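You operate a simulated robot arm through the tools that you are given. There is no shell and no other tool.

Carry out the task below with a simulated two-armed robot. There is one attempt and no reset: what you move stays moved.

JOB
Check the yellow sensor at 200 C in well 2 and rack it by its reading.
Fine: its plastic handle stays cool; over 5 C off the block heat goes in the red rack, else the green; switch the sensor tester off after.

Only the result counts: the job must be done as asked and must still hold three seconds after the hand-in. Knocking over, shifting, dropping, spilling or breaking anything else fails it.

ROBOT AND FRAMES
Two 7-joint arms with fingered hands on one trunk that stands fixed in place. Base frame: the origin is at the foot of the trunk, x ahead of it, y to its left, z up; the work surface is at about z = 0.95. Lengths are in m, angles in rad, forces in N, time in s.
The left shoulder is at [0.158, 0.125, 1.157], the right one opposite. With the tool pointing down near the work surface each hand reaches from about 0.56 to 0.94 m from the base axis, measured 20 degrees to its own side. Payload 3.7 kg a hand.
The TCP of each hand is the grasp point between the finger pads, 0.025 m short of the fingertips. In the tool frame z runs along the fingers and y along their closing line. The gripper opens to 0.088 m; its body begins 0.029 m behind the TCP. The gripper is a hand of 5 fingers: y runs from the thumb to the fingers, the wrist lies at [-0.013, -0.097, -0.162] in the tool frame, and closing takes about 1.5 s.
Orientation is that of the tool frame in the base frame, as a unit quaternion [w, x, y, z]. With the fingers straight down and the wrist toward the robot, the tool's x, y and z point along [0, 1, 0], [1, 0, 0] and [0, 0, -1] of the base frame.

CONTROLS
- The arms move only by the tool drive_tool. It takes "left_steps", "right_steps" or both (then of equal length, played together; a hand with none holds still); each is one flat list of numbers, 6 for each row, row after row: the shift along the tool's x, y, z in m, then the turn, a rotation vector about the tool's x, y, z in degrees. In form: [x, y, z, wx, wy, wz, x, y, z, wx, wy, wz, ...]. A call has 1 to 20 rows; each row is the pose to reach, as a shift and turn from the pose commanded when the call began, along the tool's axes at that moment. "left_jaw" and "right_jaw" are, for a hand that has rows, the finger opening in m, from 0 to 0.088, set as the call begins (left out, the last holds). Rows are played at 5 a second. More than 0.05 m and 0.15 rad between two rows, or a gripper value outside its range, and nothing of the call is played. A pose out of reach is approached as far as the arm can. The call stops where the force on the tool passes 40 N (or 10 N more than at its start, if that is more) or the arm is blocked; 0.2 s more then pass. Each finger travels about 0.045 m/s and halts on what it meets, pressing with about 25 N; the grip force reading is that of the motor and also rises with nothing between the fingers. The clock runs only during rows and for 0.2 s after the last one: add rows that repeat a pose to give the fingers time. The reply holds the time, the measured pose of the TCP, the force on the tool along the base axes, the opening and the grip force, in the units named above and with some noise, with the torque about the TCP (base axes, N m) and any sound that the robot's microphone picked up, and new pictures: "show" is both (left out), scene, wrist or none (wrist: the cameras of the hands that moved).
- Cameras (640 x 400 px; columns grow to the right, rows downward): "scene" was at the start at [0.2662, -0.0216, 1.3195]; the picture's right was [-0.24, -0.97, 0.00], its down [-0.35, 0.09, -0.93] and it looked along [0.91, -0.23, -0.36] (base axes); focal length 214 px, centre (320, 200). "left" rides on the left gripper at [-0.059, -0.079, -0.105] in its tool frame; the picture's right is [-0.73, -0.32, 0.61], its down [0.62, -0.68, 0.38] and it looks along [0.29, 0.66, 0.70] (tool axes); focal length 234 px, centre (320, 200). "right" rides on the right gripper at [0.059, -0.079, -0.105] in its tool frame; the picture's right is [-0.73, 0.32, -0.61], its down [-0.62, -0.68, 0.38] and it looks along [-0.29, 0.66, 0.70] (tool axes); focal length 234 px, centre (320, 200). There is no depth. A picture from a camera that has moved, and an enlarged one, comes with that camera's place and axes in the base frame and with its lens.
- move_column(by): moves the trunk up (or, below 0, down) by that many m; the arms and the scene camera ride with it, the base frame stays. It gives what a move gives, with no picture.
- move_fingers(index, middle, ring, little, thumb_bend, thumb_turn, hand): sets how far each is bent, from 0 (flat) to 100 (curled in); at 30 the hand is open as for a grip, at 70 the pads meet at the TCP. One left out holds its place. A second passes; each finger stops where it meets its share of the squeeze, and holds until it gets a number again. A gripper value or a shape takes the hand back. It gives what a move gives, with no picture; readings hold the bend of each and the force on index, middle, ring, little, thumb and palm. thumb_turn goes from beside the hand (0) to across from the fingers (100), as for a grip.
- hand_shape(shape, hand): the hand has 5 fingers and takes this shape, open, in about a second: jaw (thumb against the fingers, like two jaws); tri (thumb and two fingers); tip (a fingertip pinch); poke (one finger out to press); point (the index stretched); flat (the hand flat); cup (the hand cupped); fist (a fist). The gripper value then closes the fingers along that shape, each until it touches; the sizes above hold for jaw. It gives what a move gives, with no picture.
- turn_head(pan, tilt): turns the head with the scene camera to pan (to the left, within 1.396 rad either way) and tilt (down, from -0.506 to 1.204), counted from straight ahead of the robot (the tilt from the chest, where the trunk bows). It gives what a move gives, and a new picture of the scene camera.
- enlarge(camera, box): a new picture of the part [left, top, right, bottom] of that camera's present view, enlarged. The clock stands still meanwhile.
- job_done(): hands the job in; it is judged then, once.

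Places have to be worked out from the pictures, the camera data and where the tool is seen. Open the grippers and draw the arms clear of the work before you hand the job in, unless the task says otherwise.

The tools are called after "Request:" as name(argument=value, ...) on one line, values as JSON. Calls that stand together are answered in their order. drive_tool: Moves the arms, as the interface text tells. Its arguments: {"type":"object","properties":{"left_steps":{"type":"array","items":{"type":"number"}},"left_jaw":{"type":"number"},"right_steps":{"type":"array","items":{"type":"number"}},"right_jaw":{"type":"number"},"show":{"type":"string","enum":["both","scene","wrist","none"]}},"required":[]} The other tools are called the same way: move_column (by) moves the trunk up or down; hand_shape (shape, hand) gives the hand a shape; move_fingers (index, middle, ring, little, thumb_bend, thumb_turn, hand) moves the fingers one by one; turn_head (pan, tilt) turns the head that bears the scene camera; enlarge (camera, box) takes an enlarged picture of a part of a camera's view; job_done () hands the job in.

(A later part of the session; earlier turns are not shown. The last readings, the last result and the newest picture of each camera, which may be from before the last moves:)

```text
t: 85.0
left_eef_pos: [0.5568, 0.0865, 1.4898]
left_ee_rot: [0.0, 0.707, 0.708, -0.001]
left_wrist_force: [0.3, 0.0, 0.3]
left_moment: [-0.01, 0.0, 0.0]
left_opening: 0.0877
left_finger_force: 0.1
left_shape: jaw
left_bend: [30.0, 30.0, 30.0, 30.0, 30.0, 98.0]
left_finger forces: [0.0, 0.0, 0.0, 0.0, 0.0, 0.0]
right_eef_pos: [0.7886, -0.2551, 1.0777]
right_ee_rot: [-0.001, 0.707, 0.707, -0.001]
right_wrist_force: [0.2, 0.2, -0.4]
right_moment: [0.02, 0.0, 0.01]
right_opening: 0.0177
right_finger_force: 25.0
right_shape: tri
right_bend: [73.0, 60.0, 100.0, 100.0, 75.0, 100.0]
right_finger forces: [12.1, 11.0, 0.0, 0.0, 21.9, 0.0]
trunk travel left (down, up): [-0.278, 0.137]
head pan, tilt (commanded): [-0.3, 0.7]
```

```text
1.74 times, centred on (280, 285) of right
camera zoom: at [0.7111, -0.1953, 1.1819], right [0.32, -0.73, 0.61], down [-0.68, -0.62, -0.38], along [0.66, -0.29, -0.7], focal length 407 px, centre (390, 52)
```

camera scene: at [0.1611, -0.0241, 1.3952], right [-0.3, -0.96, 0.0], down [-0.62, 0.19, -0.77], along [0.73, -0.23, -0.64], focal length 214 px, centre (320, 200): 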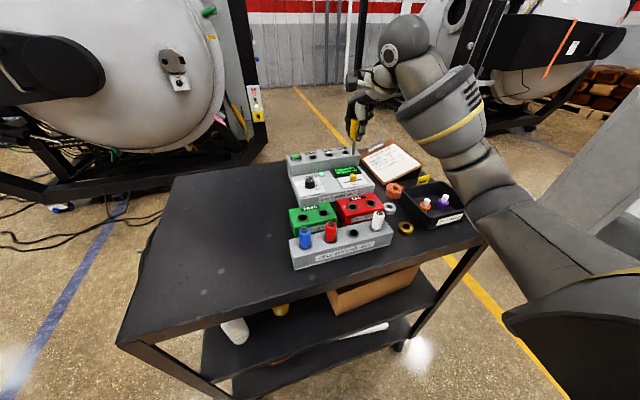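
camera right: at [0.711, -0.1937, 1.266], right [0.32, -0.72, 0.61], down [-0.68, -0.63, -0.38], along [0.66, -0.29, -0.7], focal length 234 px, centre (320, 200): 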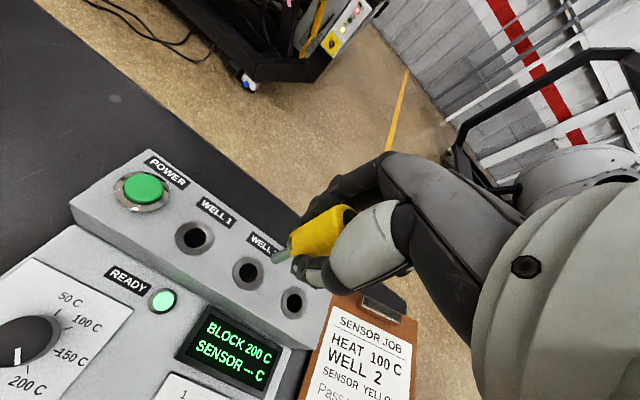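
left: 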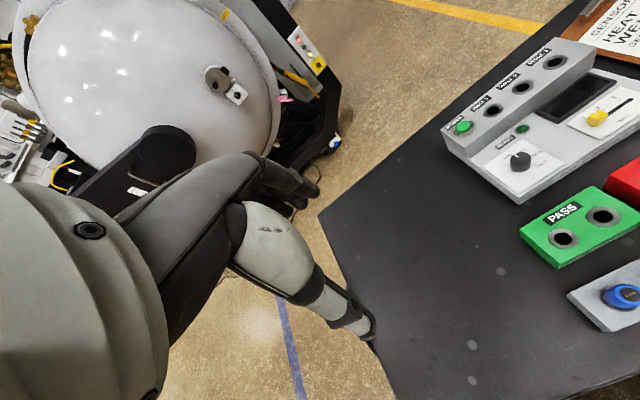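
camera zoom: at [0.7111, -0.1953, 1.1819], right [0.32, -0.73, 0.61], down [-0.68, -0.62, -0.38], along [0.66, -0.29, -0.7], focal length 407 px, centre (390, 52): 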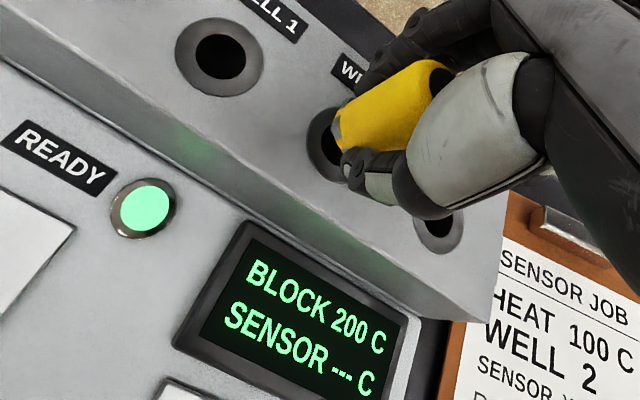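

No contact yet and about a centimetre of probe still shows. I'll go down further in small steps, watching force and the reading.

Request:
drive_tool(right_steps=[0, 0, 0.004, 0, 0, 0, 0, 0, 0.008, 0, 0, 0], show="none")

Request:
enlarge(camera="scene", box=[300, 110, 360, 160])

Request:
enlarge(camera="right", box=[160, 170, 400, 400])

```text
t: 85.6
left_eef_pos: [0.5558, 0.0874, 1.4903]
left_ee_rot: [-0.001, 0.707, 0.708, -0.001]
left_wrist_force: [0.6, 0.1, -0.4]
left_moment: [0.01, 0.01, -0.01]
left_opening: 0.0874
left_finger_force: 0.0
left_shape: jaw
left_bend: [30.0, 30.0, 30.0, 30.0, 30.0, 98.0]
left_finger forces: [0.1, 0.0, 0.1, 0.1, 0.0, 0.0]
right_eef_pos: [0.7895, -0.2534, 1.068]
right_ee_rot: [0.0, 0.707, 0.707, -0.001]
right_wrist_force: [0.4, -1.1, 0.1]
right_moment: [0.02, 0.01, -0.05]
right_opening: 0.0175
right_finger_force: 24.8
right_shape: tri
right_bend: [73.0, 60.0, 100.0, 100.0, 75.0, 100.0]
right_finger forces: [12.1, 11.0, 0.0, 0.1, 21.9, 0.0]
trunk travel left (down, up): [-0.278, 0.137]
head pan, tilt (commanded): [-0.3, 0.7]
```

```text
8.00 times, centred on (330, 135) of scene
camera zoom: at [0.1613, -0.0241, 1.3952], right [-0.3, -0.96, 0.0], down [-0.62, 0.19, -0.76], along [0.73, -0.23, -0.64], focal length 1716 px, centre (240, 720)
```

zoom: 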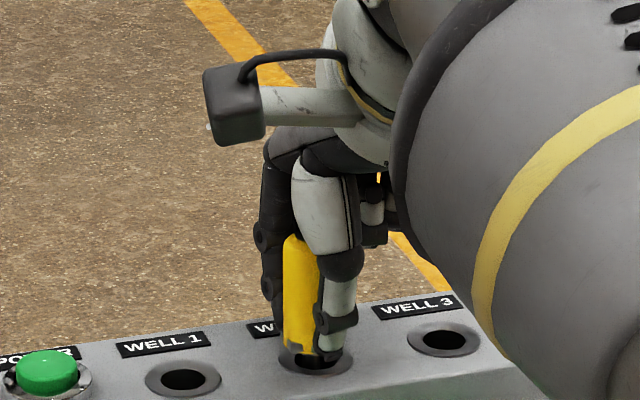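

```text
1.74 times, centred on (280, 285) of right
camera zoom: at [0.7113, -0.195, 1.1733], right [0.32, -0.73, 0.61], down [-0.68, -0.62, -0.38], along [0.66, -0.29, -0.7], focal length 407 px, centre (390, 52)
```

zoom: 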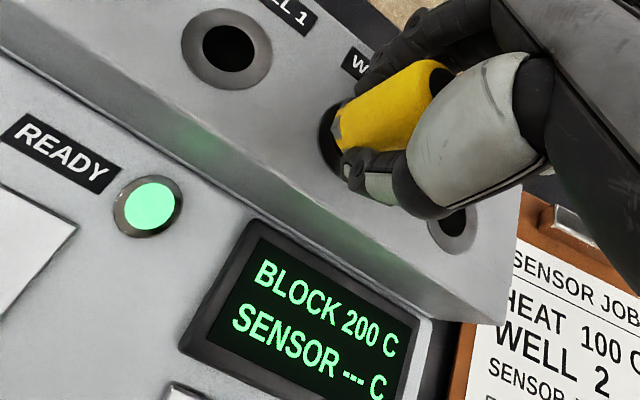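

Nearly seated; the thumb tip is close to the block top. I'll lower 4 mm more and check forces.

Request:
drive_tool(right_steps=[0, 0, 0.002, 0, 0, 0, 0, 0, 0.004, 0, 0, 0, 0, 0, 0.004, 0, 0, 0], show="none")

Request:
enlarge(camera="right", box=[160, 170, 400, 400])

Request:
enlarge(camera="scene", box=[310, 125, 350, 155])

```text
t: 86.4
left_eef_pos: [0.5567, 0.0872, 1.4887]
left_ee_rot: [0.001, 0.706, 0.708, 0.0]
left_wrist_force: [0.8, -0.9, -0.6]
left_moment: [0.02, 0.04, 0.02]
left_opening: 0.0878
left_finger_force: 0.0
left_shape: jaw
left_bend: [30.0, 30.0, 30.0, 30.0, 30.0, 98.0]
left_finger forces: [0.1, 0.0, 0.0, 0.0, 0.0, 0.1]
right_eef_pos: [0.7896, -0.2534, 1.0649]
right_ee_rot: [-0.001, 0.707, 0.708, -0.001]
right_wrist_force: [-0.9, 0.2, -0.6]
right_moment: [0.01, -0.02, 0.01]
right_opening: 0.0175
right_finger_force: 24.9
right_shape: tri
right_bend: [73.0, 60.0, 100.0, 100.0, 75.0, 100.0]
right_finger forces: [12.1, 11.0, 0.0, 0.0, 21.9, 0.1]
trunk travel left (down, up): [-0.278, 0.137]
head pan, tilt (commanded): [-0.3, 0.7]
```

```text
1.74 times, centred on (280, 285) of right
camera zoom: at [0.7116, -0.1955, 1.1696], right [0.32, -0.73, 0.61], down [-0.68, -0.62, -0.38], along [0.66, -0.29, -0.7], focal length 407 px, centre (390, 52)
```

zoom: 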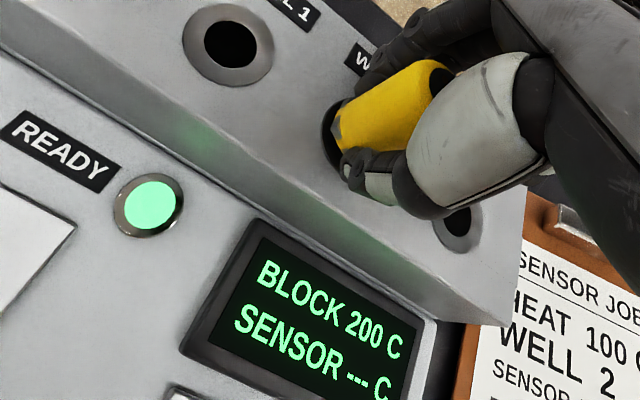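

```text
13.33 times, centred on (330, 140) of scene
camera zoom: at [0.1612, -0.0241, 1.3952], right [-0.3, -0.96, 0.0], down [-0.62, 0.19, -0.76], along [0.73, -0.23, -0.64], focal length 2860 px, centre (187, 1000)
```

zoom: 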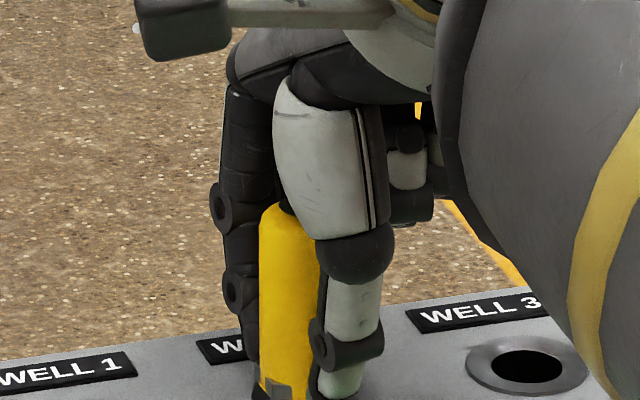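

Still no contact force. Lowering another 4 mm with a check.

Request:
drive_tool(right_steps=[0, 0, 0.002, 0, 0, 0, 0, 0, 0.004, 0, 0, 0, 0, 0, 0.004, 0, 0, 0], show="none")

Request:
enlarge(camera="right", box=[160, 170, 400, 400])

Request:
enlarge(camera="scene", box=[310, 130, 350, 160])

```text
t: 87.2
left_eef_pos: [0.558, 0.0873, 1.4899]
left_ee_rot: [0.001, 0.707, 0.707, 0.0]
left_wrist_force: [-0.1, 0.3, 0.8]
left_moment: [0.02, 0.01, 0.01]
left_opening: 0.0878
left_finger_force: 0.0
left_shape: jaw
left_bend: [30.0, 30.0, 30.0, 30.0, 30.0, 98.0]
left_finger forces: [0.0, 0.0, 0.0, 0.1, 0.0, 0.0]
right_eef_pos: [0.7899, -0.255, 1.0613]
right_ee_rot: [0.0, 0.707, 0.707, -0.001]
right_wrist_force: [0.1, 0.0, -0.8]
right_moment: [-0.03, 0.02, -0.02]
right_opening: 0.0175
right_finger_force: 25.3
right_shape: tri
right_bend: [73.0, 60.0, 100.0, 100.0, 75.0, 100.0]
right_finger forces: [12.1, 11.1, 0.1, 0.0, 22.0, 0.0]
trunk travel left (down, up): [-0.278, 0.137]
head pan, tilt (commanded): [-0.3, 0.7]
```

```text
1.74 times, centred on (280, 285) of right
camera zoom: at [0.7112, -0.1957, 1.166], right [0.32, -0.73, 0.61], down [-0.68, -0.62, -0.38], along [0.66, -0.29, -0.7], focal length 407 px, centre (390, 52)
```

zoom: 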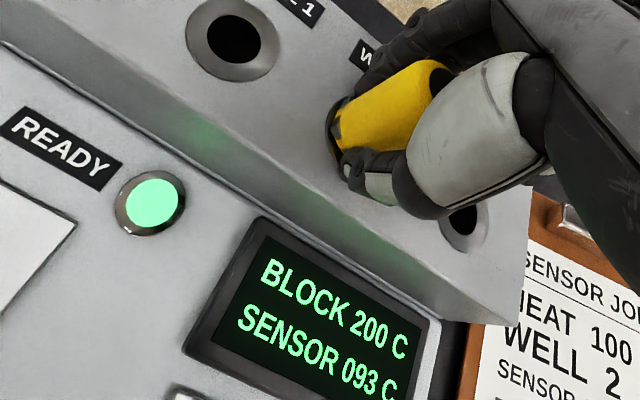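

```text
13.33 times, centred on (330, 145) of scene
camera zoom: at [0.1612, -0.0241, 1.3952], right [-0.3, -0.96, 0.0], down [-0.62, 0.19, -0.76], along [0.73, -0.23, -0.64], focal length 2860 px, centre (187, 933)
```

zoom: 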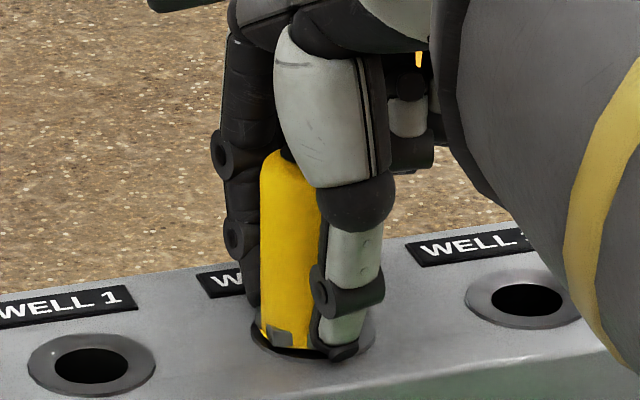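

The display now shows SENSOR 093 C and rising: it is in contact. I'll hold still and let the reading settle.

Request:
drive_tool(right_steps=[0, 0, 0, 0, 0, 0, 0, 0, 0, 0, 0, 0, 0, 0, 0, 0, 0, 0, 0, 0, 0, 0, 0, 0, 0, 0, 0, 0, 0, 0, 0, 0, 0, 0, 0, 0, 0, 0, 0, 0, 0, 0, 0, 0, 0, 0, 0, 0, 0, 0, 0, 0, 0, 0, 0, 0, 0, 0, 0, 0, 0, 0, 0, 0, 0, 0, 0, 0, 0, 0, 0, 0, 0, 0, 0, 0, 0, 0, 0, 0, 0, 0, 0, 0, 0, 0, 0, 0, 0, 0, 0, 0, 0, 0, 0, 0, 0, 0, 0, 0, 0, 0, 0, 0, 0, 0, 0, 0, 0, 0, 0, 0, 0, 0, 0, 0, 0, 0, 0, 0], show="none")

Request:
enlarge(camera="right", box=[160, 170, 400, 400])

Request:
drive_tool(right_steps=[0, 0, 0, 0, 0, 0, 0, 0, 0, 0, 0, 0, 0, 0, 0, 0, 0, 0, 0, 0, 0, 0, 0, 0, 0, 0, 0, 0, 0, 0, 0, 0, 0, 0, 0, 0, 0, 0, 0, 0, 0, 0, 0, 0, 0, 0, 0, 0, 0, 0, 0, 0, 0, 0, 0, 0, 0, 0, 0, 0, 0, 0, 0, 0, 0, 0, 0, 0, 0, 0, 0, 0, 0, 0, 0, 0, 0, 0, 0, 0, 0, 0, 0, 0, 0, 0, 0, 0, 0, 0, 0, 0, 0, 0, 0, 0, 0, 0, 0, 0, 0, 0, 0, 0, 0, 0, 0, 0, 0, 0, 0, 0, 0, 0, 0, 0, 0, 0, 0, 0], show="none")

Request:
enlarge(camera="right", box=[160, 170, 400, 400])

```text
t: 91.4
left_eef_pos: [0.5574, 0.0873, 1.4901]
left_ee_rot: [0.0, 0.707, 0.708, 0.0]
left_wrist_force: [-0.3, 0.3, -0.4]
left_moment: [0.03, -0.02, -0.01]
left_opening: 0.0876
left_finger_force: 0.0
left_shape: jaw
left_bend: [30.0, 30.0, 30.0, 30.0, 30.0, 98.0]
left_finger forces: [0.0, 0.0, 0.1, 0.0, 0.0, 0.0]
right_eef_pos: [0.7897, -0.2541, 1.0617]
right_ee_rot: [-0.001, 0.707, 0.708, 0.0]
right_wrist_force: [-0.7, -0.1, 0.4]
right_moment: [0.01, 0.01, 0.01]
right_opening: 0.0175
right_finger_force: 25.3
right_shape: tri
right_bend: [73.0, 60.0, 100.0, 100.0, 75.0, 100.0]
right_finger forces: [11.9, 11.0, 0.0, 0.0, 22.0, 0.1]
trunk travel left (down, up): [-0.278, 0.137]
head pan, tilt (commanded): [-0.3, 0.7]
```

```text
1.74 times, centred on (280, 285) of right
camera zoom: at [0.7112, -0.1957, 1.166], right [0.32, -0.73, 0.61], down [-0.68, -0.62, -0.38], along [0.66, -0.29, -0.7], focal length 407 px, centre (390, 52)
```

zoom: 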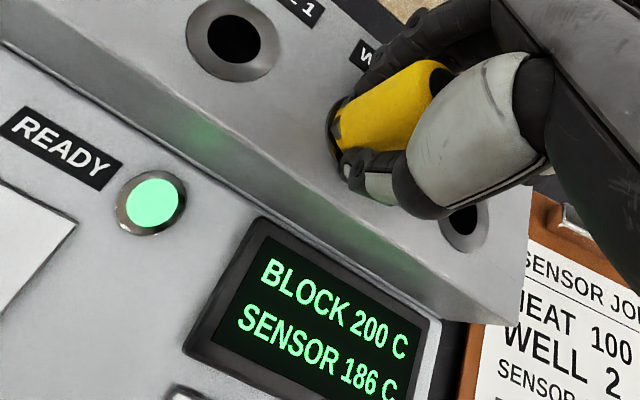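

```text
t: 95.6
left_eef_pos: [0.5558, 0.0881, 1.4904]
left_ee_rot: [-0.001, 0.706, 0.708, 0.0]
left_wrist_force: [-0.3, 0.5, 0.0]
left_moment: [0.03, 0.0, -0.01]
left_opening: 0.0875
left_finger_force: 0.1
left_shape: jaw
left_bend: [30.0, 30.0, 30.0, 30.0, 30.0, 98.0]
left_finger forces: [0.0, 0.0, 0.0, 0.1, 0.0, 0.0]
right_eef_pos: [0.7887, -0.2538, 1.0609]
right_ee_rot: [0.001, 0.707, 0.707, 0.0]
right_wrist_force: [0.5, -0.5, 0.5]
right_moment: [-0.01, 0.02, -0.06]
right_opening: 0.0176
right_finger_force: 25.2
right_shape: tri
right_bend: [73.0, 60.0, 100.0, 100.0, 75.0, 100.0]
right_finger forces: [12.1, 11.0, 0.1, 0.0, 22.0, 0.0]
trunk travel left (down, up): [-0.278, 0.137]
head pan, tilt (commanded): [-0.3, 0.7]
```

```text
1.74 times, centred on (280, 285) of right
camera zoom: at [0.7112, -0.1957, 1.1659], right [0.32, -0.73, 0.61], down [-0.68, -0.62, -0.38], along [0.66, -0.29, -0.7], focal length 407 px, centre (390, 52)
```

zoom: 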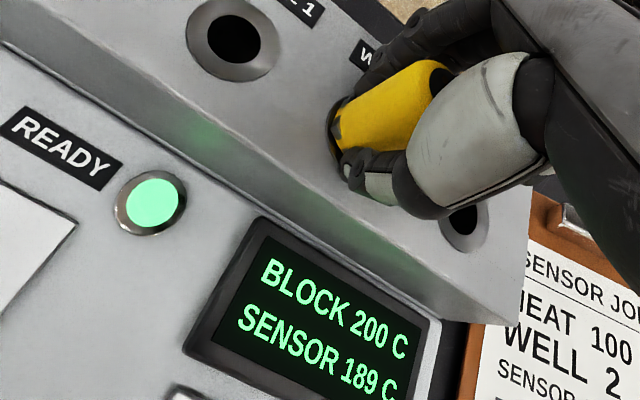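

The reading rose to 189 C and is flattening. I'll wait longer, and lower a couple of millimetres more to be sure it's fully seated.

Request:
drive_tool(right_steps=[0, 0, 0.002, 0, 0, 0, 0, 0, 0.003, 0, 0, 0, 0, 0, 0.003, 0, 0, 0, 0, 0, 0.003, 0, 0, 0, 0, 0, 0.003, 0, 0, 0, 0, 0, 0.003, 0, 0, 0, 0, 0, 0.003, 0, 0, 0, 0, 0, 0.003, 0, 0, 0, 0, 0, 0.003, 0, 0, 0, 0, 0, 0.003, 0, 0, 0, 0, 0, 0.003, 0, 0, 0, 0, 0, 0.003, 0, 0, 0, 0, 0, 0.003, 0, 0, 0, 0, 0, 0.003, 0, 0, 0, 0, 0, 0.003, 0, 0, 0, 0, 0, 0.003, 0, 0, 0, 0, 0, 0.003, 0, 0, 0, 0, 0, 0.003, 0, 0, 0, 0, 0, 0.003, 0, 0, 0, 0, 0, 0.003, 0, 0, 0], show="none")

Request:
enlarge(camera="right", box=[160, 170, 400, 400])

Request:
enlarge(camera="scene", box=[280, 120, 380, 200])

```text
t: 99.8
left_eef_pos: [0.5546, 0.0874, 1.4908]
left_ee_rot: [0.001, 0.706, 0.708, -0.001]
left_wrist_force: [0.5, -0.1, -0.3]
left_moment: [0.02, 0.0, -0.02]
left_opening: 0.0877
left_finger_force: 0.1
left_shape: jaw
left_bend: [30.0, 30.0, 30.0, 30.0, 30.0, 98.0]
left_finger forces: [0.1, 0.1, 0.0, 0.1, 0.0, 0.0]
right_eef_pos: [0.7896, -0.2547, 1.0603]
right_ee_rot: [0.002, 0.707, 0.708, 0.0]
right_wrist_force: [5.0, -2.5, 17.3]
right_moment: [0.0, -0.32, -0.08]
right_opening: 0.0183
right_finger_force: 25.1
right_shape: tri
right_bend: [73.0, 59.0, 100.0, 100.0, 75.0, 100.0]
right_finger forces: [23.5, 13.2, 0.0, 0.1, 26.1, 0.0]
trunk travel left (down, up): [-0.278, 0.137]
head pan, tilt (commanded): [-0.3, 0.7]
```

```text
1.74 times, centred on (280, 285) of right
camera zoom: at [0.7104, -0.1954, 1.1652], right [0.32, -0.73, 0.61], down [-0.68, -0.62, -0.38], along [0.66, -0.29, -0.69], focal length 407 px, centre (390, 52)
```

zoom: 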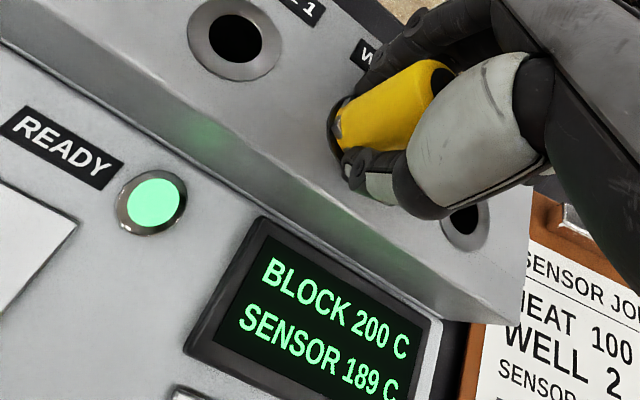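

```text
5.00 times, centred on (330, 160) of scene
camera zoom: at [0.1596, -0.0237, 1.3955], right [-0.3, -0.96, 0.0], down [-0.61, 0.19, -0.77], along [0.73, -0.23, -0.64], focal length 1072 px, centre (270, 400)
```

zoom: 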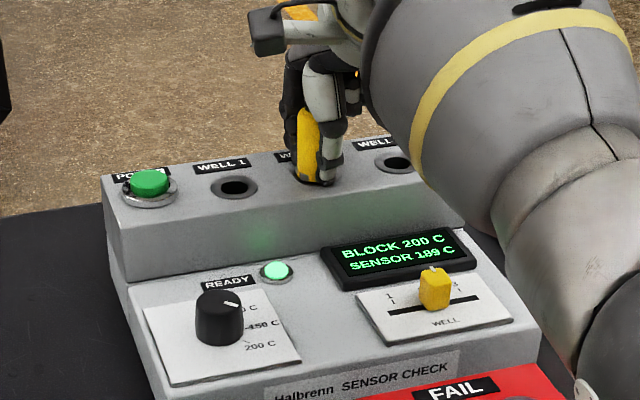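

The reading is settled at 189 C with the sensor seated: 11 C off the 200 C block, so it belongs in the red (FAIL) rack. I'll draw it straight up out of the well.

Request:
drive_tool(right_steps=[0, 0, -0.006, 0, 0, 0, 0, 0, -0.02, 0, 0, 0, 0, 0, -0.04, 0, 0, 0, 0, 0, -0.065, 0, 0, 0, 0, 0, -0.09, 0, 0, 0, 0, 0, -0.115, 0, 0, 0, 0, 0, -0.115, 0, 0, 0], show="wrist")

Request:
enlarge(camera="scene", box=[280, 90, 380, 200])

Request:
enlarge(camera="right", box=[240, 170, 400, 300])

```text
t: 101.4
left_eef_pos: [0.5569, 0.0867, 1.4894]
left_ee_rot: [-0.001, 0.707, 0.708, -0.001]
left_wrist_force: [-0.1, -0.1, 1.0]
left_moment: [-0.01, 0.0, 0.0]
left_opening: 0.0876
left_finger_force: 0.0
left_shape: jaw
left_bend: [30.0, 30.0, 30.0, 30.0, 30.0, 98.0]
left_finger forces: [0.1, 0.1, 0.0, 0.0, 0.1, 0.0]
right_eef_pos: [0.7888, -0.2541, 1.1734]
right_ee_rot: [-0.001, 0.707, 0.707, -0.002]
right_wrist_force: [0.0, -0.1, -0.6]
right_moment: [0.0, 0.01, -0.03]
right_opening: 0.0177
right_finger_force: 24.5
right_shape: tri
right_bend: [73.0, 60.0, 100.0, 100.0, 75.0, 100.0]
right_finger forces: [12.2, 11.5, 0.0, 0.0, 22.5, 0.0]
trunk travel left (down, up): [-0.278, 0.137]
head pan, tilt (commanded): [-0.3, 0.7]
camera right: at [0.7115, -0.1959, 1.2777], right [0.32, -0.73, 0.61], down [-0.68, -0.62, -0.38], along [0.66, -0.29, -0.7], focal length 234 px, centre (320, 200)
```

right: 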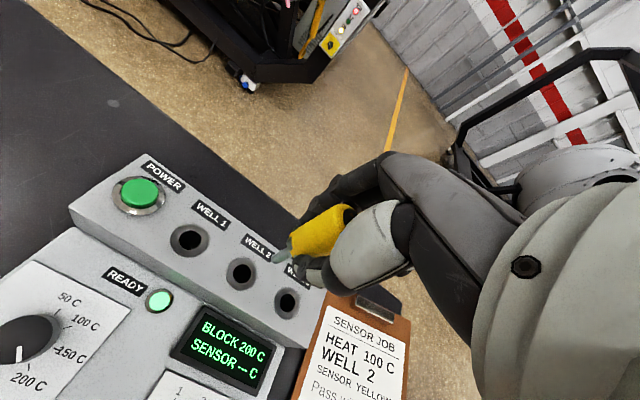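

```text
3.64 times, centred on (330, 145) of scene
camera zoom: at [0.1616, -0.0242, 1.3951], right [-0.3, -0.96, 0.0], down [-0.62, 0.19, -0.76], along [0.73, -0.23, -0.64], focal length 780 px, centre (284, 400)
```

zoom: 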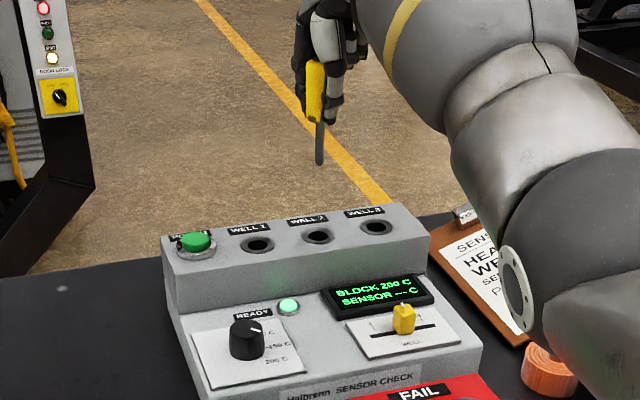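

```text
3.08 times, centred on (320, 235) of right
camera zoom: at [0.7115, -0.1959, 1.2777], right [0.32, -0.73, 0.61], down [-0.68, -0.62, -0.38], along [0.66, -0.29, -0.7], focal length 720 px, centre (320, 92)
```

zoom: 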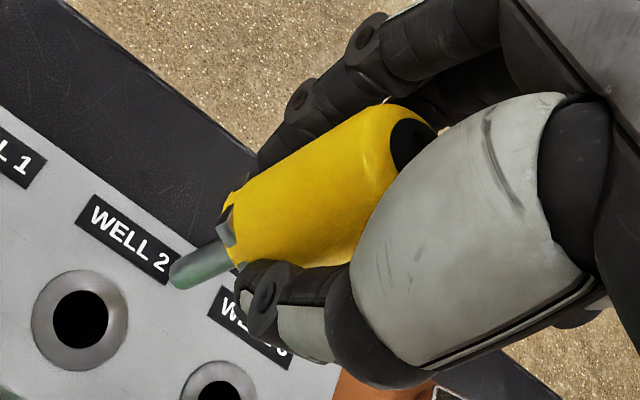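

The sensor is out and still held the same way. I'll bring it back over the middle of the bench, raise the trunk, then yaw toward the red rack.

Request:
drive_tool(right_steps=[0, -0.03, -0.02, 0, 0, 0, 0, -0.07, -0.04, 0, 0, 0, 0, -0.11, -0.06, 0, 0, 0, 0, -0.15, -0.08, 0, 0, 0, 0, -0.19, -0.08, 0, 0, 0, 0, -0.19, -0.08, 0, 0, 0], show="none")

Request:
move_column(by=0.1)

Request:
drive_tool(right_steps=[0, -0.005, 0.01, 0, 0, -8, 0, -0.012, 0.03, 0, 0, -16, 0.005, -0.02, 0.05, 0, 0, -24, 0.01, -0.03, 0.07, 0, 0, -32, 0.015, -0.04, 0.09, 0, 0, -40, 0.02, -0.05, 0.11, 0, 0, -48, 0.022, -0.06, 0.13, 0, 0, -54, 0.022, -0.062, 0.15, 0, 0, -60, 0.022, -0.062, 0.16, 0, 0, -60], show="both")

```text
t: 102.8
left_eef_pos: [0.5573, 0.0883, 1.4893]
left_ee_rot: [-0.001, 0.706, 0.708, -0.001]
left_wrist_force: [0.3, -0.5, -0.6]
left_moment: [0.02, -0.01, -0.02]
left_opening: 0.0877
left_finger_force: 0.2
left_shape: jaw
left_bend: [30.0, 30.0, 30.0, 30.0, 30.0, 98.0]
left_finger forces: [0.0, 0.1, 0.0, 0.1, 0.0, 0.0]
right_eef_pos: [0.6013, -0.2553, 1.2529]
right_ee_rot: [-0.001, 0.707, 0.707, -0.001]
right_wrist_force: [0.8, -0.6, -0.7]
right_moment: [-0.01, 0.02, 0.02]
right_opening: 0.0178
right_finger_force: 24.9
right_shape: tri
right_bend: [73.0, 60.0, 100.0, 100.0, 75.0, 100.0]
right_finger forces: [12.2, 11.2, 0.0, 0.0, 21.8, 0.0]
trunk travel left (down, up): [-0.278, 0.137]
head pan, tilt (commanded): [-0.3, 0.7]
```

```text
t: 104.2
left_eef_pos: [0.5565, 0.0869, 1.5892]
left_ee_rot: [0.0, 0.707, 0.707, -0.001]
left_wrist_force: [1.0, 0.2, -0.5]
left_moment: [0.0, -0.01, 0.0]
left_opening: 0.0878
left_finger_force: 0.1
left_shape: jaw
left_bend: [30.0, 30.0, 30.0, 30.0, 30.0, 98.0]
left_finger forces: [0.0, 0.1, 0.0, 0.0, 0.1, 0.0]
right_eef_pos: [0.6002, -0.2542, 1.3527]
right_ee_rot: [0.0, 0.707, 0.707, -0.001]
right_wrist_force: [-0.2, 0.0, -0.7]
right_moment: [-0.03, 0.0, 0.0]
right_opening: 0.0177
right_finger_force: 25.6
right_shape: tri
right_bend: [73.0, 60.0, 100.0, 100.0, 75.0, 100.0]
right_finger forces: [12.4, 11.1, 0.0, 0.1, 21.9, 0.0]
trunk travel left (down, up): [-0.378, 0.037]
head pan, tilt (commanded): [-0.3, 0.7]
```

```text
t: 106.2
left_eef_pos: [0.5578, 0.087, 1.5908]
left_ee_rot: [0.0, 0.708, 0.707, 0.0]
left_wrist_force: [-0.3, 0.2, -0.5]
left_moment: [0.0, -0.02, -0.01]
left_opening: 0.0878
left_finger_force: 0.0
left_shape: jaw
left_bend: [30.0, 30.0, 30.0, 30.0, 30.0, 98.0]
left_finger forces: [0.1, 0.0, 0.1, 0.0, 0.0, 0.0]
right_eef_pos: [0.5366, -0.2326, 1.1929]
right_ee_rot: [0.001, 0.258, 0.966, -0.001]
right_wrist_force: [-0.2, -0.4, 0.0]
right_moment: [0.01, 0.0, 0.01]
right_opening: 0.0176
right_finger_force: 24.7
right_shape: tri
right_bend: [73.0, 60.0, 100.0, 100.0, 75.0, 100.0]
right_finger forces: [12.3, 11.2, 0.0, 0.0, 21.8, 0.1]
trunk travel left (down, up): [-0.378, 0.037]
head pan, tilt (commanded): [-0.3, 0.7]
camera scene: at [0.1211, -0.0241, 1.4976], right [-0.3, -0.96, 0.0], down [-0.62, 0.19, -0.77], along [0.73, -0.23, -0.64], focal length 214 px, centre (320, 200)
camera right: at [0.4473, -0.2709, 1.2978], right [0.79, -0.08, 0.61], down [0.2, -0.9, -0.38], along [0.58, 0.42, -0.7], focal length 234 px, centre (320, 200)
```

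scene: 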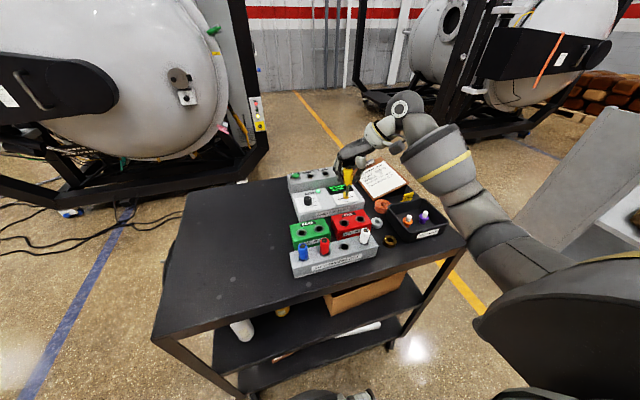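
right: 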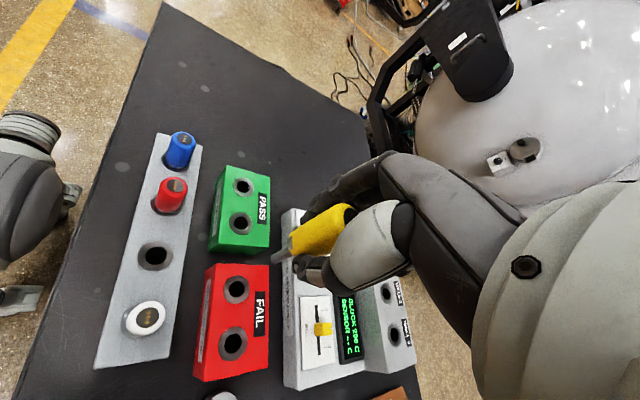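

The hand is above the red rack; I'll zoom in from both cameras to fix the left FAIL hole's centre.

Request:
enlarge(camera="right", box=[180, 220, 340, 380])

Request:
enlarge(camera="scene", box=[310, 170, 390, 260])

```text
2.50 times, centred on (260, 300) of right
camera zoom: at [0.4473, -0.2709, 1.2978], right [0.79, -0.08, 0.61], down [0.2, -0.9, -0.38], along [0.58, 0.42, -0.7], focal length 585 px, centre (470, -50)
```

zoom: 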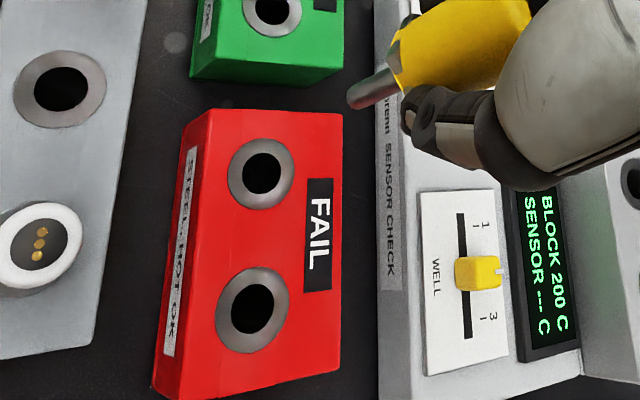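

```text
4.44 times, centred on (350, 215) of scene
camera zoom: at [0.1211, -0.0241, 1.4976], right [-0.3, -0.96, 0.0], down [-0.62, 0.19, -0.77], along [0.73, -0.23, -0.64], focal length 953 px, centre (187, 133)
```

zoom: 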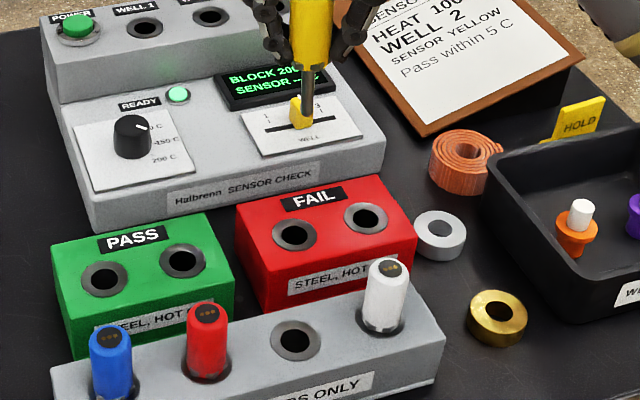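

Re-solving with both views gives the red rack's top at z≈1.0 and its left hole at (0.553, -0.240). I'll shift onto it and lower until the tip is just above the hole.

Request:
drive_tool(right_steps=[-0.017, -0.0026, 0.02, 0, 0, 0, -0.017, -0.0026, 0.05, 0, 0, 0, -0.017, -0.0026, 0.08, 0, 0, 0, -0.017, -0.0026, 0.1, 0, 0, 0, -0.017, -0.0026, 0.1, 0, 0, 0], show="none")

Request:
enlarge(camera="right", box=[200, 190, 360, 290])

Request:
enlarge(camera="scene", box=[310, 170, 390, 250])

```text
t: 107.4
left_eef_pos: [0.556, 0.0866, 1.5899]
left_ee_rot: [0.001, 0.707, 0.707, 0.0]
left_wrist_force: [0.2, 0.0, 0.4]
left_moment: [0.03, 0.0, 0.0]
left_opening: 0.0876
left_finger_force: 0.0
left_shape: jaw
left_bend: [30.0, 30.0, 30.0, 30.0, 30.0, 98.0]
left_finger forces: [0.0, 0.1, 0.0, 0.0, 0.1, 0.0]
right_eef_pos: [0.5509, -0.2444, 1.0924]
right_ee_rot: [0.0, 0.259, 0.966, -0.002]
right_wrist_force: [0.2, -0.8, -0.2]
right_moment: [0.0, -0.02, -0.01]
right_opening: 0.0176
right_finger_force: 24.7
right_shape: tri
right_bend: [73.0, 60.0, 100.0, 100.0, 75.0, 100.0]
right_finger forces: [12.5, 11.4, 0.1, 0.1, 21.9, 0.0]
trunk travel left (down, up): [-0.378, 0.037]
head pan, tilt (commanded): [-0.3, 0.7]
```

```text
4.00 times, centred on (280, 240) of right
camera zoom: at [0.4611, -0.2826, 1.1984], right [0.79, -0.08, 0.61], down [0.2, -0.9, -0.38], along [0.58, 0.42, -0.7], focal length 937 px, centre (480, 40)
```

zoom: 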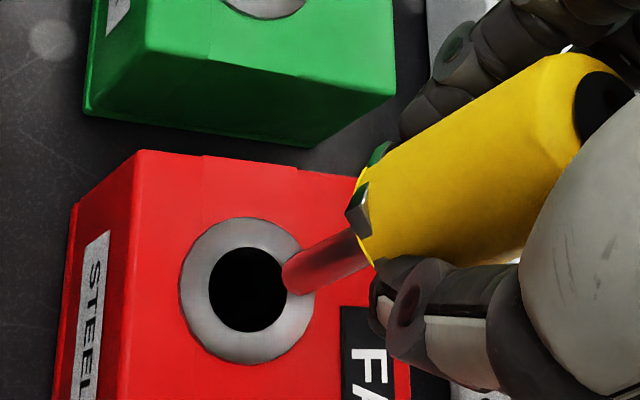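

```text
5.00 times, centred on (350, 210) of scene
camera zoom: at [0.1212, -0.0241, 1.4976], right [-0.3, -0.96, 0.0], down [-0.62, 0.19, -0.76], along [0.73, -0.23, -0.64], focal length 1072 px, centre (170, 150)
```

zoom: 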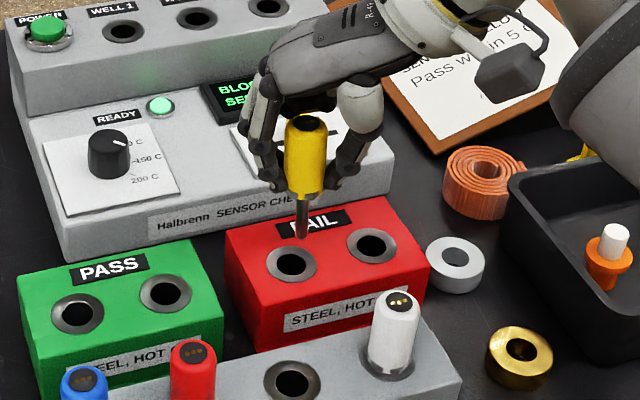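

The hole lies about 3 mm further along the tool's +y. I'll shift that and lower to just above the hole for a final look.

Request:
drive_tool(right_steps=[0, 0.0035, 0.005, 0, 0, 0, 0, 0.0035, 0.014, 0, 0, 0, 0, 0.0035, 0.02, 0, 0, 0, 0, 0.0035, 0.02, 0, 0, 0], show="none")

Request:
enlarge(camera="right", box=[200, 190, 360, 290])

Request:
enlarge(camera="scene", box=[320, 190, 370, 230])

```text
t: 108.4
left_eef_pos: [0.5565, 0.0865, 1.5906]
left_ee_rot: [0.0, 0.707, 0.707, 0.0]
left_wrist_force: [0.4, 0.2, 0.0]
left_moment: [-0.01, -0.02, -0.02]
left_opening: 0.0878
left_finger_force: 0.1
left_shape: jaw
left_bend: [30.0, 30.0, 30.0, 30.0, 30.0, 98.0]
left_finger forces: [0.0, 0.0, 0.0, 0.0, 0.0, 0.0]
right_eef_pos: [0.5526, -0.241, 1.0738]
right_ee_rot: [-0.001, 0.259, 0.966, -0.001]
right_wrist_force: [0.7, -0.4, -0.8]
right_moment: [0.0, 0.01, 0.02]
right_opening: 0.0177
right_finger_force: 25.1
right_shape: tri
right_bend: [73.0, 60.0, 100.0, 100.0, 75.0, 100.0]
right_finger forces: [12.4, 11.3, 0.1, 0.0, 21.8, 0.0]
trunk travel left (down, up): [-0.378, 0.037]
head pan, tilt (commanded): [-0.3, 0.7]
```

```text
4.00 times, centred on (280, 240) of right
camera zoom: at [0.4627, -0.2795, 1.1784], right [0.79, -0.08, 0.61], down [0.2, -0.9, -0.38], along [0.58, 0.42, -0.7], focal length 937 px, centre (480, 40)
```

zoom: 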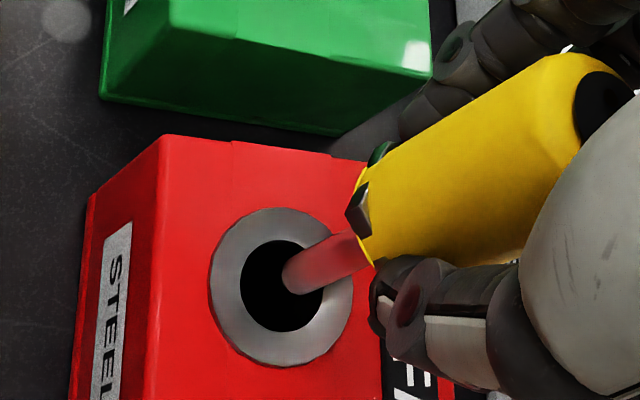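

```text
10.00 times, centred on (345, 210) of scene
camera zoom: at [0.1213, -0.0241, 1.4976], right [-0.3, -0.96, 0.0], down [-0.62, 0.19, -0.76], along [0.73, -0.23, -0.64], focal length 2145 px, centre (70, 100)
```

zoom: 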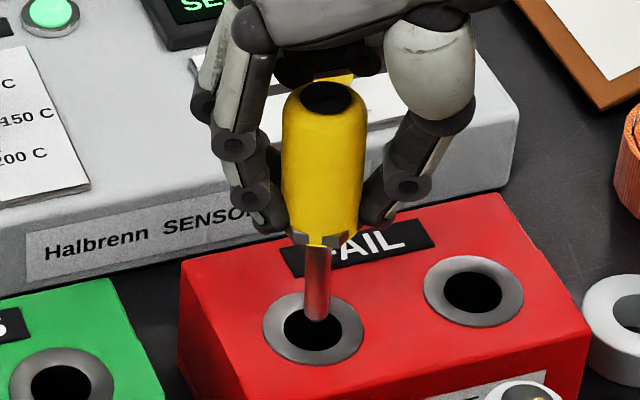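

Tip and hole line up in both views. Inserting in small steps.

Request:
drive_tool(right_steps=[0, 0, 0.008, 0, 0, 0, 0, 0, 0.016, 0, 0, 0, 0, 0, 0.024, 0, 0, 0, 0, 0, 0.032, 0, 0, 0, 0, 0, 0.038, 0, 0, 0, 0, 0, 0.042, 0, 0, 0], show="none")

Request:
enlarge(camera="right", box=[200, 190, 360, 290])

Request:
enlarge(camera="scene", box=[320, 190, 370, 230])

```text
t: 109.8
left_eef_pos: [0.5571, 0.0874, 1.5895]
left_ee_rot: [0.0, 0.707, 0.708, 0.0]
left_wrist_force: [0.5, 0.2, 0.3]
left_moment: [-0.02, -0.03, 0.04]
left_opening: 0.0876
left_finger_force: 0.0
left_shape: jaw
left_bend: [30.0, 30.0, 30.0, 30.0, 30.0, 98.0]
left_finger forces: [0.1, 0.1, 0.0, 0.0, 0.0, 0.0]
right_eef_pos: [0.5515, -0.2411, 1.031]
right_ee_rot: [0.0, 0.258, 0.966, -0.002]
right_wrist_force: [-0.4, 1.3, 0.6]
right_moment: [-0.01, 0.0, 0.02]
right_opening: 0.0176
right_finger_force: 25.2
right_shape: tri
right_bend: [73.0, 60.0, 100.0, 100.0, 75.0, 100.0]
right_finger forces: [12.6, 11.2, 0.1, 0.0, 21.8, 0.0]
trunk travel left (down, up): [-0.378, 0.037]
head pan, tilt (commanded): [-0.3, 0.7]
```

```text
4.00 times, centred on (280, 240) of right
camera zoom: at [0.4627, -0.2798, 1.136], right [0.79, -0.08, 0.61], down [0.2, -0.9, -0.38], along [0.58, 0.42, -0.7], focal length 937 px, centre (480, 40)
```

zoom: 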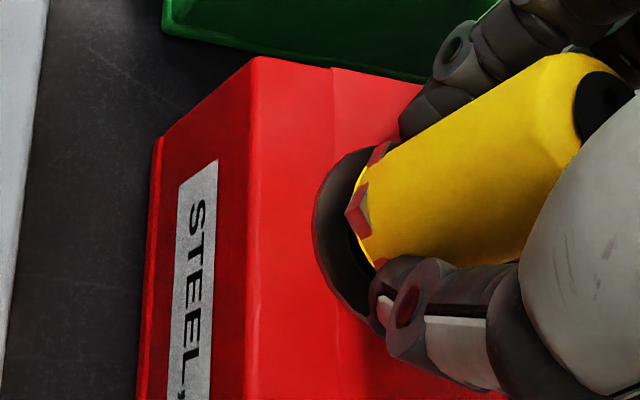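

```text
10.00 times, centred on (345, 210) of scene
camera zoom: at [0.1213, -0.0241, 1.4976], right [-0.3, -0.96, 0.0], down [-0.62, 0.19, -0.76], along [0.73, -0.23, -0.64], focal length 2145 px, centre (70, 100)
```

zoom: 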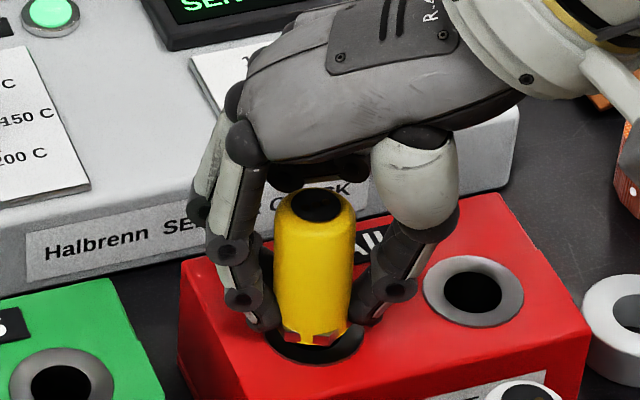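

Almost seated with no side force. Lowering 3 mm more, then I'll release.

Request:
drive_tool(right_steps=[0, 0, 0.002, 0, 0, 0, 0, 0, 0.0035, 0, 0, 0, 0, 0, 0.0035, 0, 0, 0], show="none")

Request:
enlarge(camera="scene", box=[320, 190, 370, 230])

```text
t: 110.6
left_eef_pos: [0.5569, 0.0873, 1.589]
left_ee_rot: [0.0, 0.707, 0.707, 0.0]
left_wrist_force: [0.0, 0.4, 0.6]
left_moment: [-0.03, 0.01, 0.01]
left_opening: 0.0879
left_finger_force: 0.1
left_shape: jaw
left_bend: [30.0, 30.0, 30.0, 30.0, 30.0, 98.0]
left_finger forces: [0.1, 0.1, 0.0, 0.0, 0.0, 0.0]
right_eef_pos: [0.5518, -0.2413, 1.0272]
right_ee_rot: [0.0, 0.259, 0.966, 0.0]
right_wrist_force: [-0.7, 0.4, -0.2]
right_moment: [-0.01, 0.02, -0.01]
right_opening: 0.0177
right_finger_force: 25.2
right_shape: tri
right_bend: [73.0, 60.0, 100.0, 100.0, 75.0, 100.0]
right_finger forces: [12.4, 11.3, 0.0, 0.0, 21.8, 0.0]
trunk travel left (down, up): [-0.378, 0.037]
head pan, tilt (commanded): [-0.3, 0.7]
```

```text
10.00 times, centred on (345, 210) of scene
camera zoom: at [0.1213, -0.0241, 1.4976], right [-0.3, -0.96, 0.0], down [-0.62, 0.19, -0.76], along [0.73, -0.23, -0.64], focal length 2145 px, centre (70, 100)
```

zoom: 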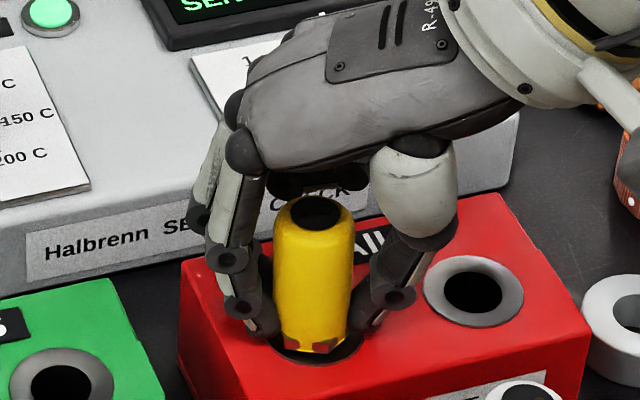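

It's within a few millimetres of seated; I'll open the hand gently and let it settle.

Request:
drive_tool(right_steps=[0, 0, 0, 0, 0, 0, 0, 0, 0, 0, 0, 0, 0, 0, 0, 0, 0, 0, 0, 0, 0, 0, 0, 0, 0, 0, 0, 0, 0, 0], right_jaw=0.044, show="none")

Request:
enlarge(camera="scene", box=[320, 190, 370, 230])

Request:
enlarge(camera="right", box=[200, 160, 400, 300])

```text
t: 111.8
left_eef_pos: [0.5566, 0.0877, 1.5904]
left_ee_rot: [0.001, 0.707, 0.707, -0.001]
left_wrist_force: [-0.4, -0.6, 0.3]
left_moment: [0.01, 0.04, -0.03]
left_opening: 0.0876
left_finger_force: 0.1
left_shape: jaw
left_bend: [30.0, 30.0, 30.0, 30.0, 30.0, 98.0]
left_finger forces: [0.1, 0.0, 0.1, 0.1, 0.1, 0.0]
right_eef_pos: [0.553, -0.2414, 1.0289]
right_ee_rot: [0.0, 0.259, 0.966, 0.0]
right_wrist_force: [0.3, -0.1, -0.4]
right_moment: [0.01, 0.01, -0.03]
right_opening: 0.0437
right_finger_force: 0.1
right_shape: tri
right_bend: [74.0, 45.0, 99.0, 99.0, 70.0, 100.0]
right_finger forces: [0.0, 0.0, 0.0, 0.0, 0.1, 0.1]
trunk travel left (down, up): [-0.378, 0.037]
head pan, tilt (commanded): [-0.3, 0.7]
```

```text
10.00 times, centred on (345, 210) of scene
camera zoom: at [0.1212, -0.024, 1.4976], right [-0.3, -0.96, 0.0], down [-0.62, 0.19, -0.76], along [0.73, -0.23, -0.64], focal length 2145 px, centre (70, 100)
```

zoom: 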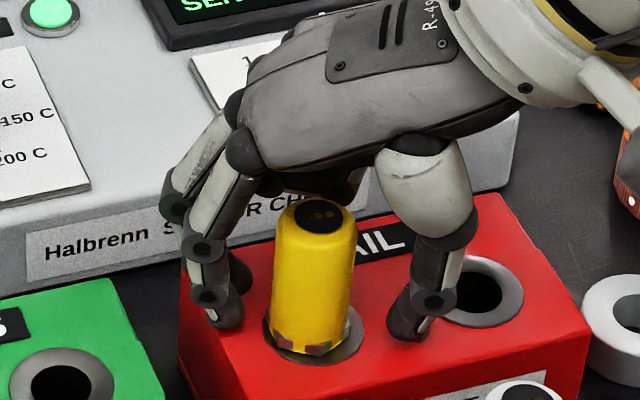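

```text
2.86 times, centred on (300, 230) of right
camera zoom: at [0.4625, -0.2798, 1.133], right [0.79, -0.08, 0.61], down [0.2, -0.9, -0.38], along [0.58, 0.42, -0.7], focal length 669 px, centre (377, 114)
```

zoom: 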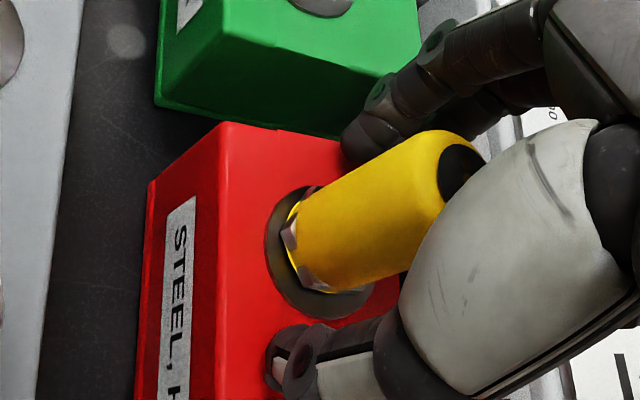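

The sensor is seated in the red rack. I'll lift the open hand straight up clear of it.

Request:
drive_tool(right_steps=[0, 0, -0.01, 0, 0, 0, 0, 0, -0.03, 0, 0, 0, 0, 0, -0.06, 0, 0, 0, 0, 0, -0.1, 0, 0, 0, 0, 0, -0.14, 0, 0, 0, 0, 0, -0.18, 0, 0, 0, 0, 0, -0.18, 0, 0, 0], show="both")

Request:
enlarge(camera="scene", box=[280, 160, 440, 280])

```text
t: 113.4
left_eef_pos: [0.5571, 0.0868, 1.5898]
left_ee_rot: [0.0, 0.707, 0.707, 0.001]
left_wrist_force: [-0.6, -0.7, -0.4]
left_moment: [-0.01, -0.02, 0.0]
left_opening: 0.0878
left_finger_force: 0.0
left_shape: jaw
left_bend: [30.0, 30.0, 30.0, 30.0, 30.0, 98.0]
left_finger forces: [0.0, 0.0, 0.0, 0.0, 0.0, 0.0]
right_eef_pos: [0.5515, -0.2405, 1.2077]
right_ee_rot: [-0.001, 0.259, 0.966, -0.001]
right_wrist_force: [0.4, -0.2, 0.0]
right_moment: [0.01, -0.02, -0.01]
right_opening: 0.0435
right_finger_force: 0.1
right_shape: tri
right_bend: [74.0, 45.0, 99.0, 99.0, 70.0, 100.0]
right_finger forces: [0.1, 0.1, 0.1, 0.0, 0.0, 0.0]
trunk travel left (down, up): [-0.378, 0.037]
head pan, tilt (commanded): [-0.3, 0.7]
camera scene: at [0.1213, -0.0243, 1.4976], right [-0.3, -0.96, 0.0], down [-0.62, 0.19, -0.76], along [0.73, -0.23, -0.64], focal length 214 px, centre (320, 200)
camera right: at [0.4622, -0.2793, 1.3124], right [0.79, -0.08, 0.61], down [0.2, -0.9, -0.38], along [0.58, 0.42, -0.7], focal length 234 px, centre (320, 200)
```

scene: 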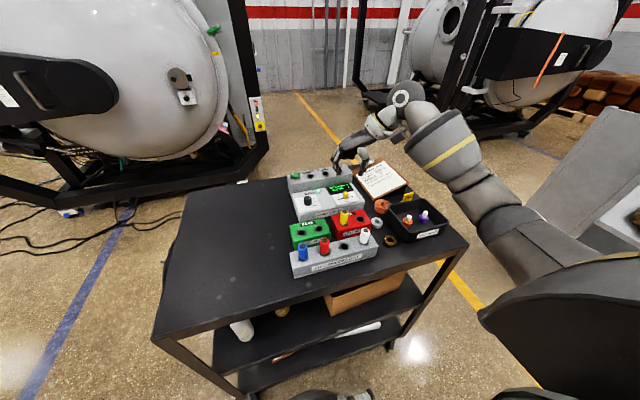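
right: 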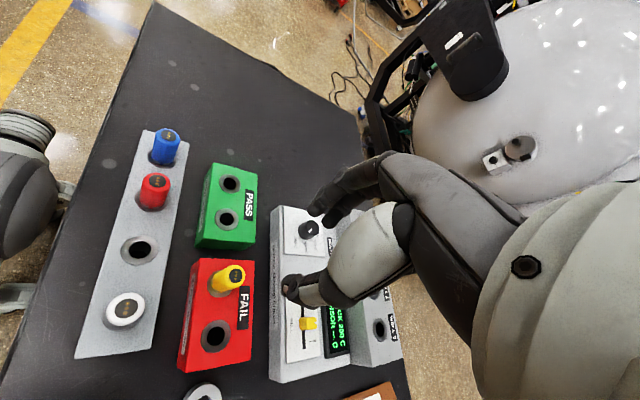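

```text
3.33 times, centred on (360, 220) of scene
camera zoom: at [0.1213, -0.0243, 1.4976], right [-0.3, -0.96, 0.0], down [-0.62, 0.19, -0.76], along [0.73, -0.23, -0.64], focal length 715 px, centre (187, 133)
```

zoom: 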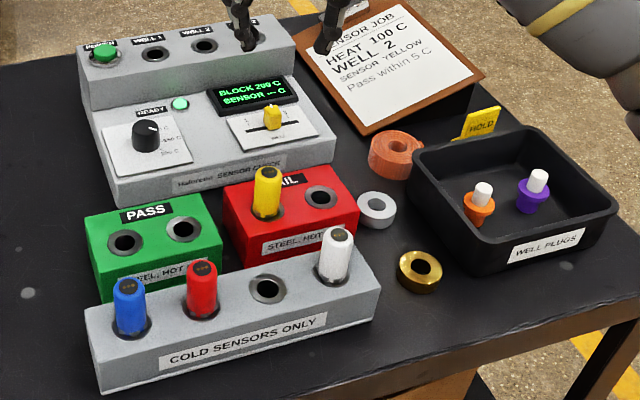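

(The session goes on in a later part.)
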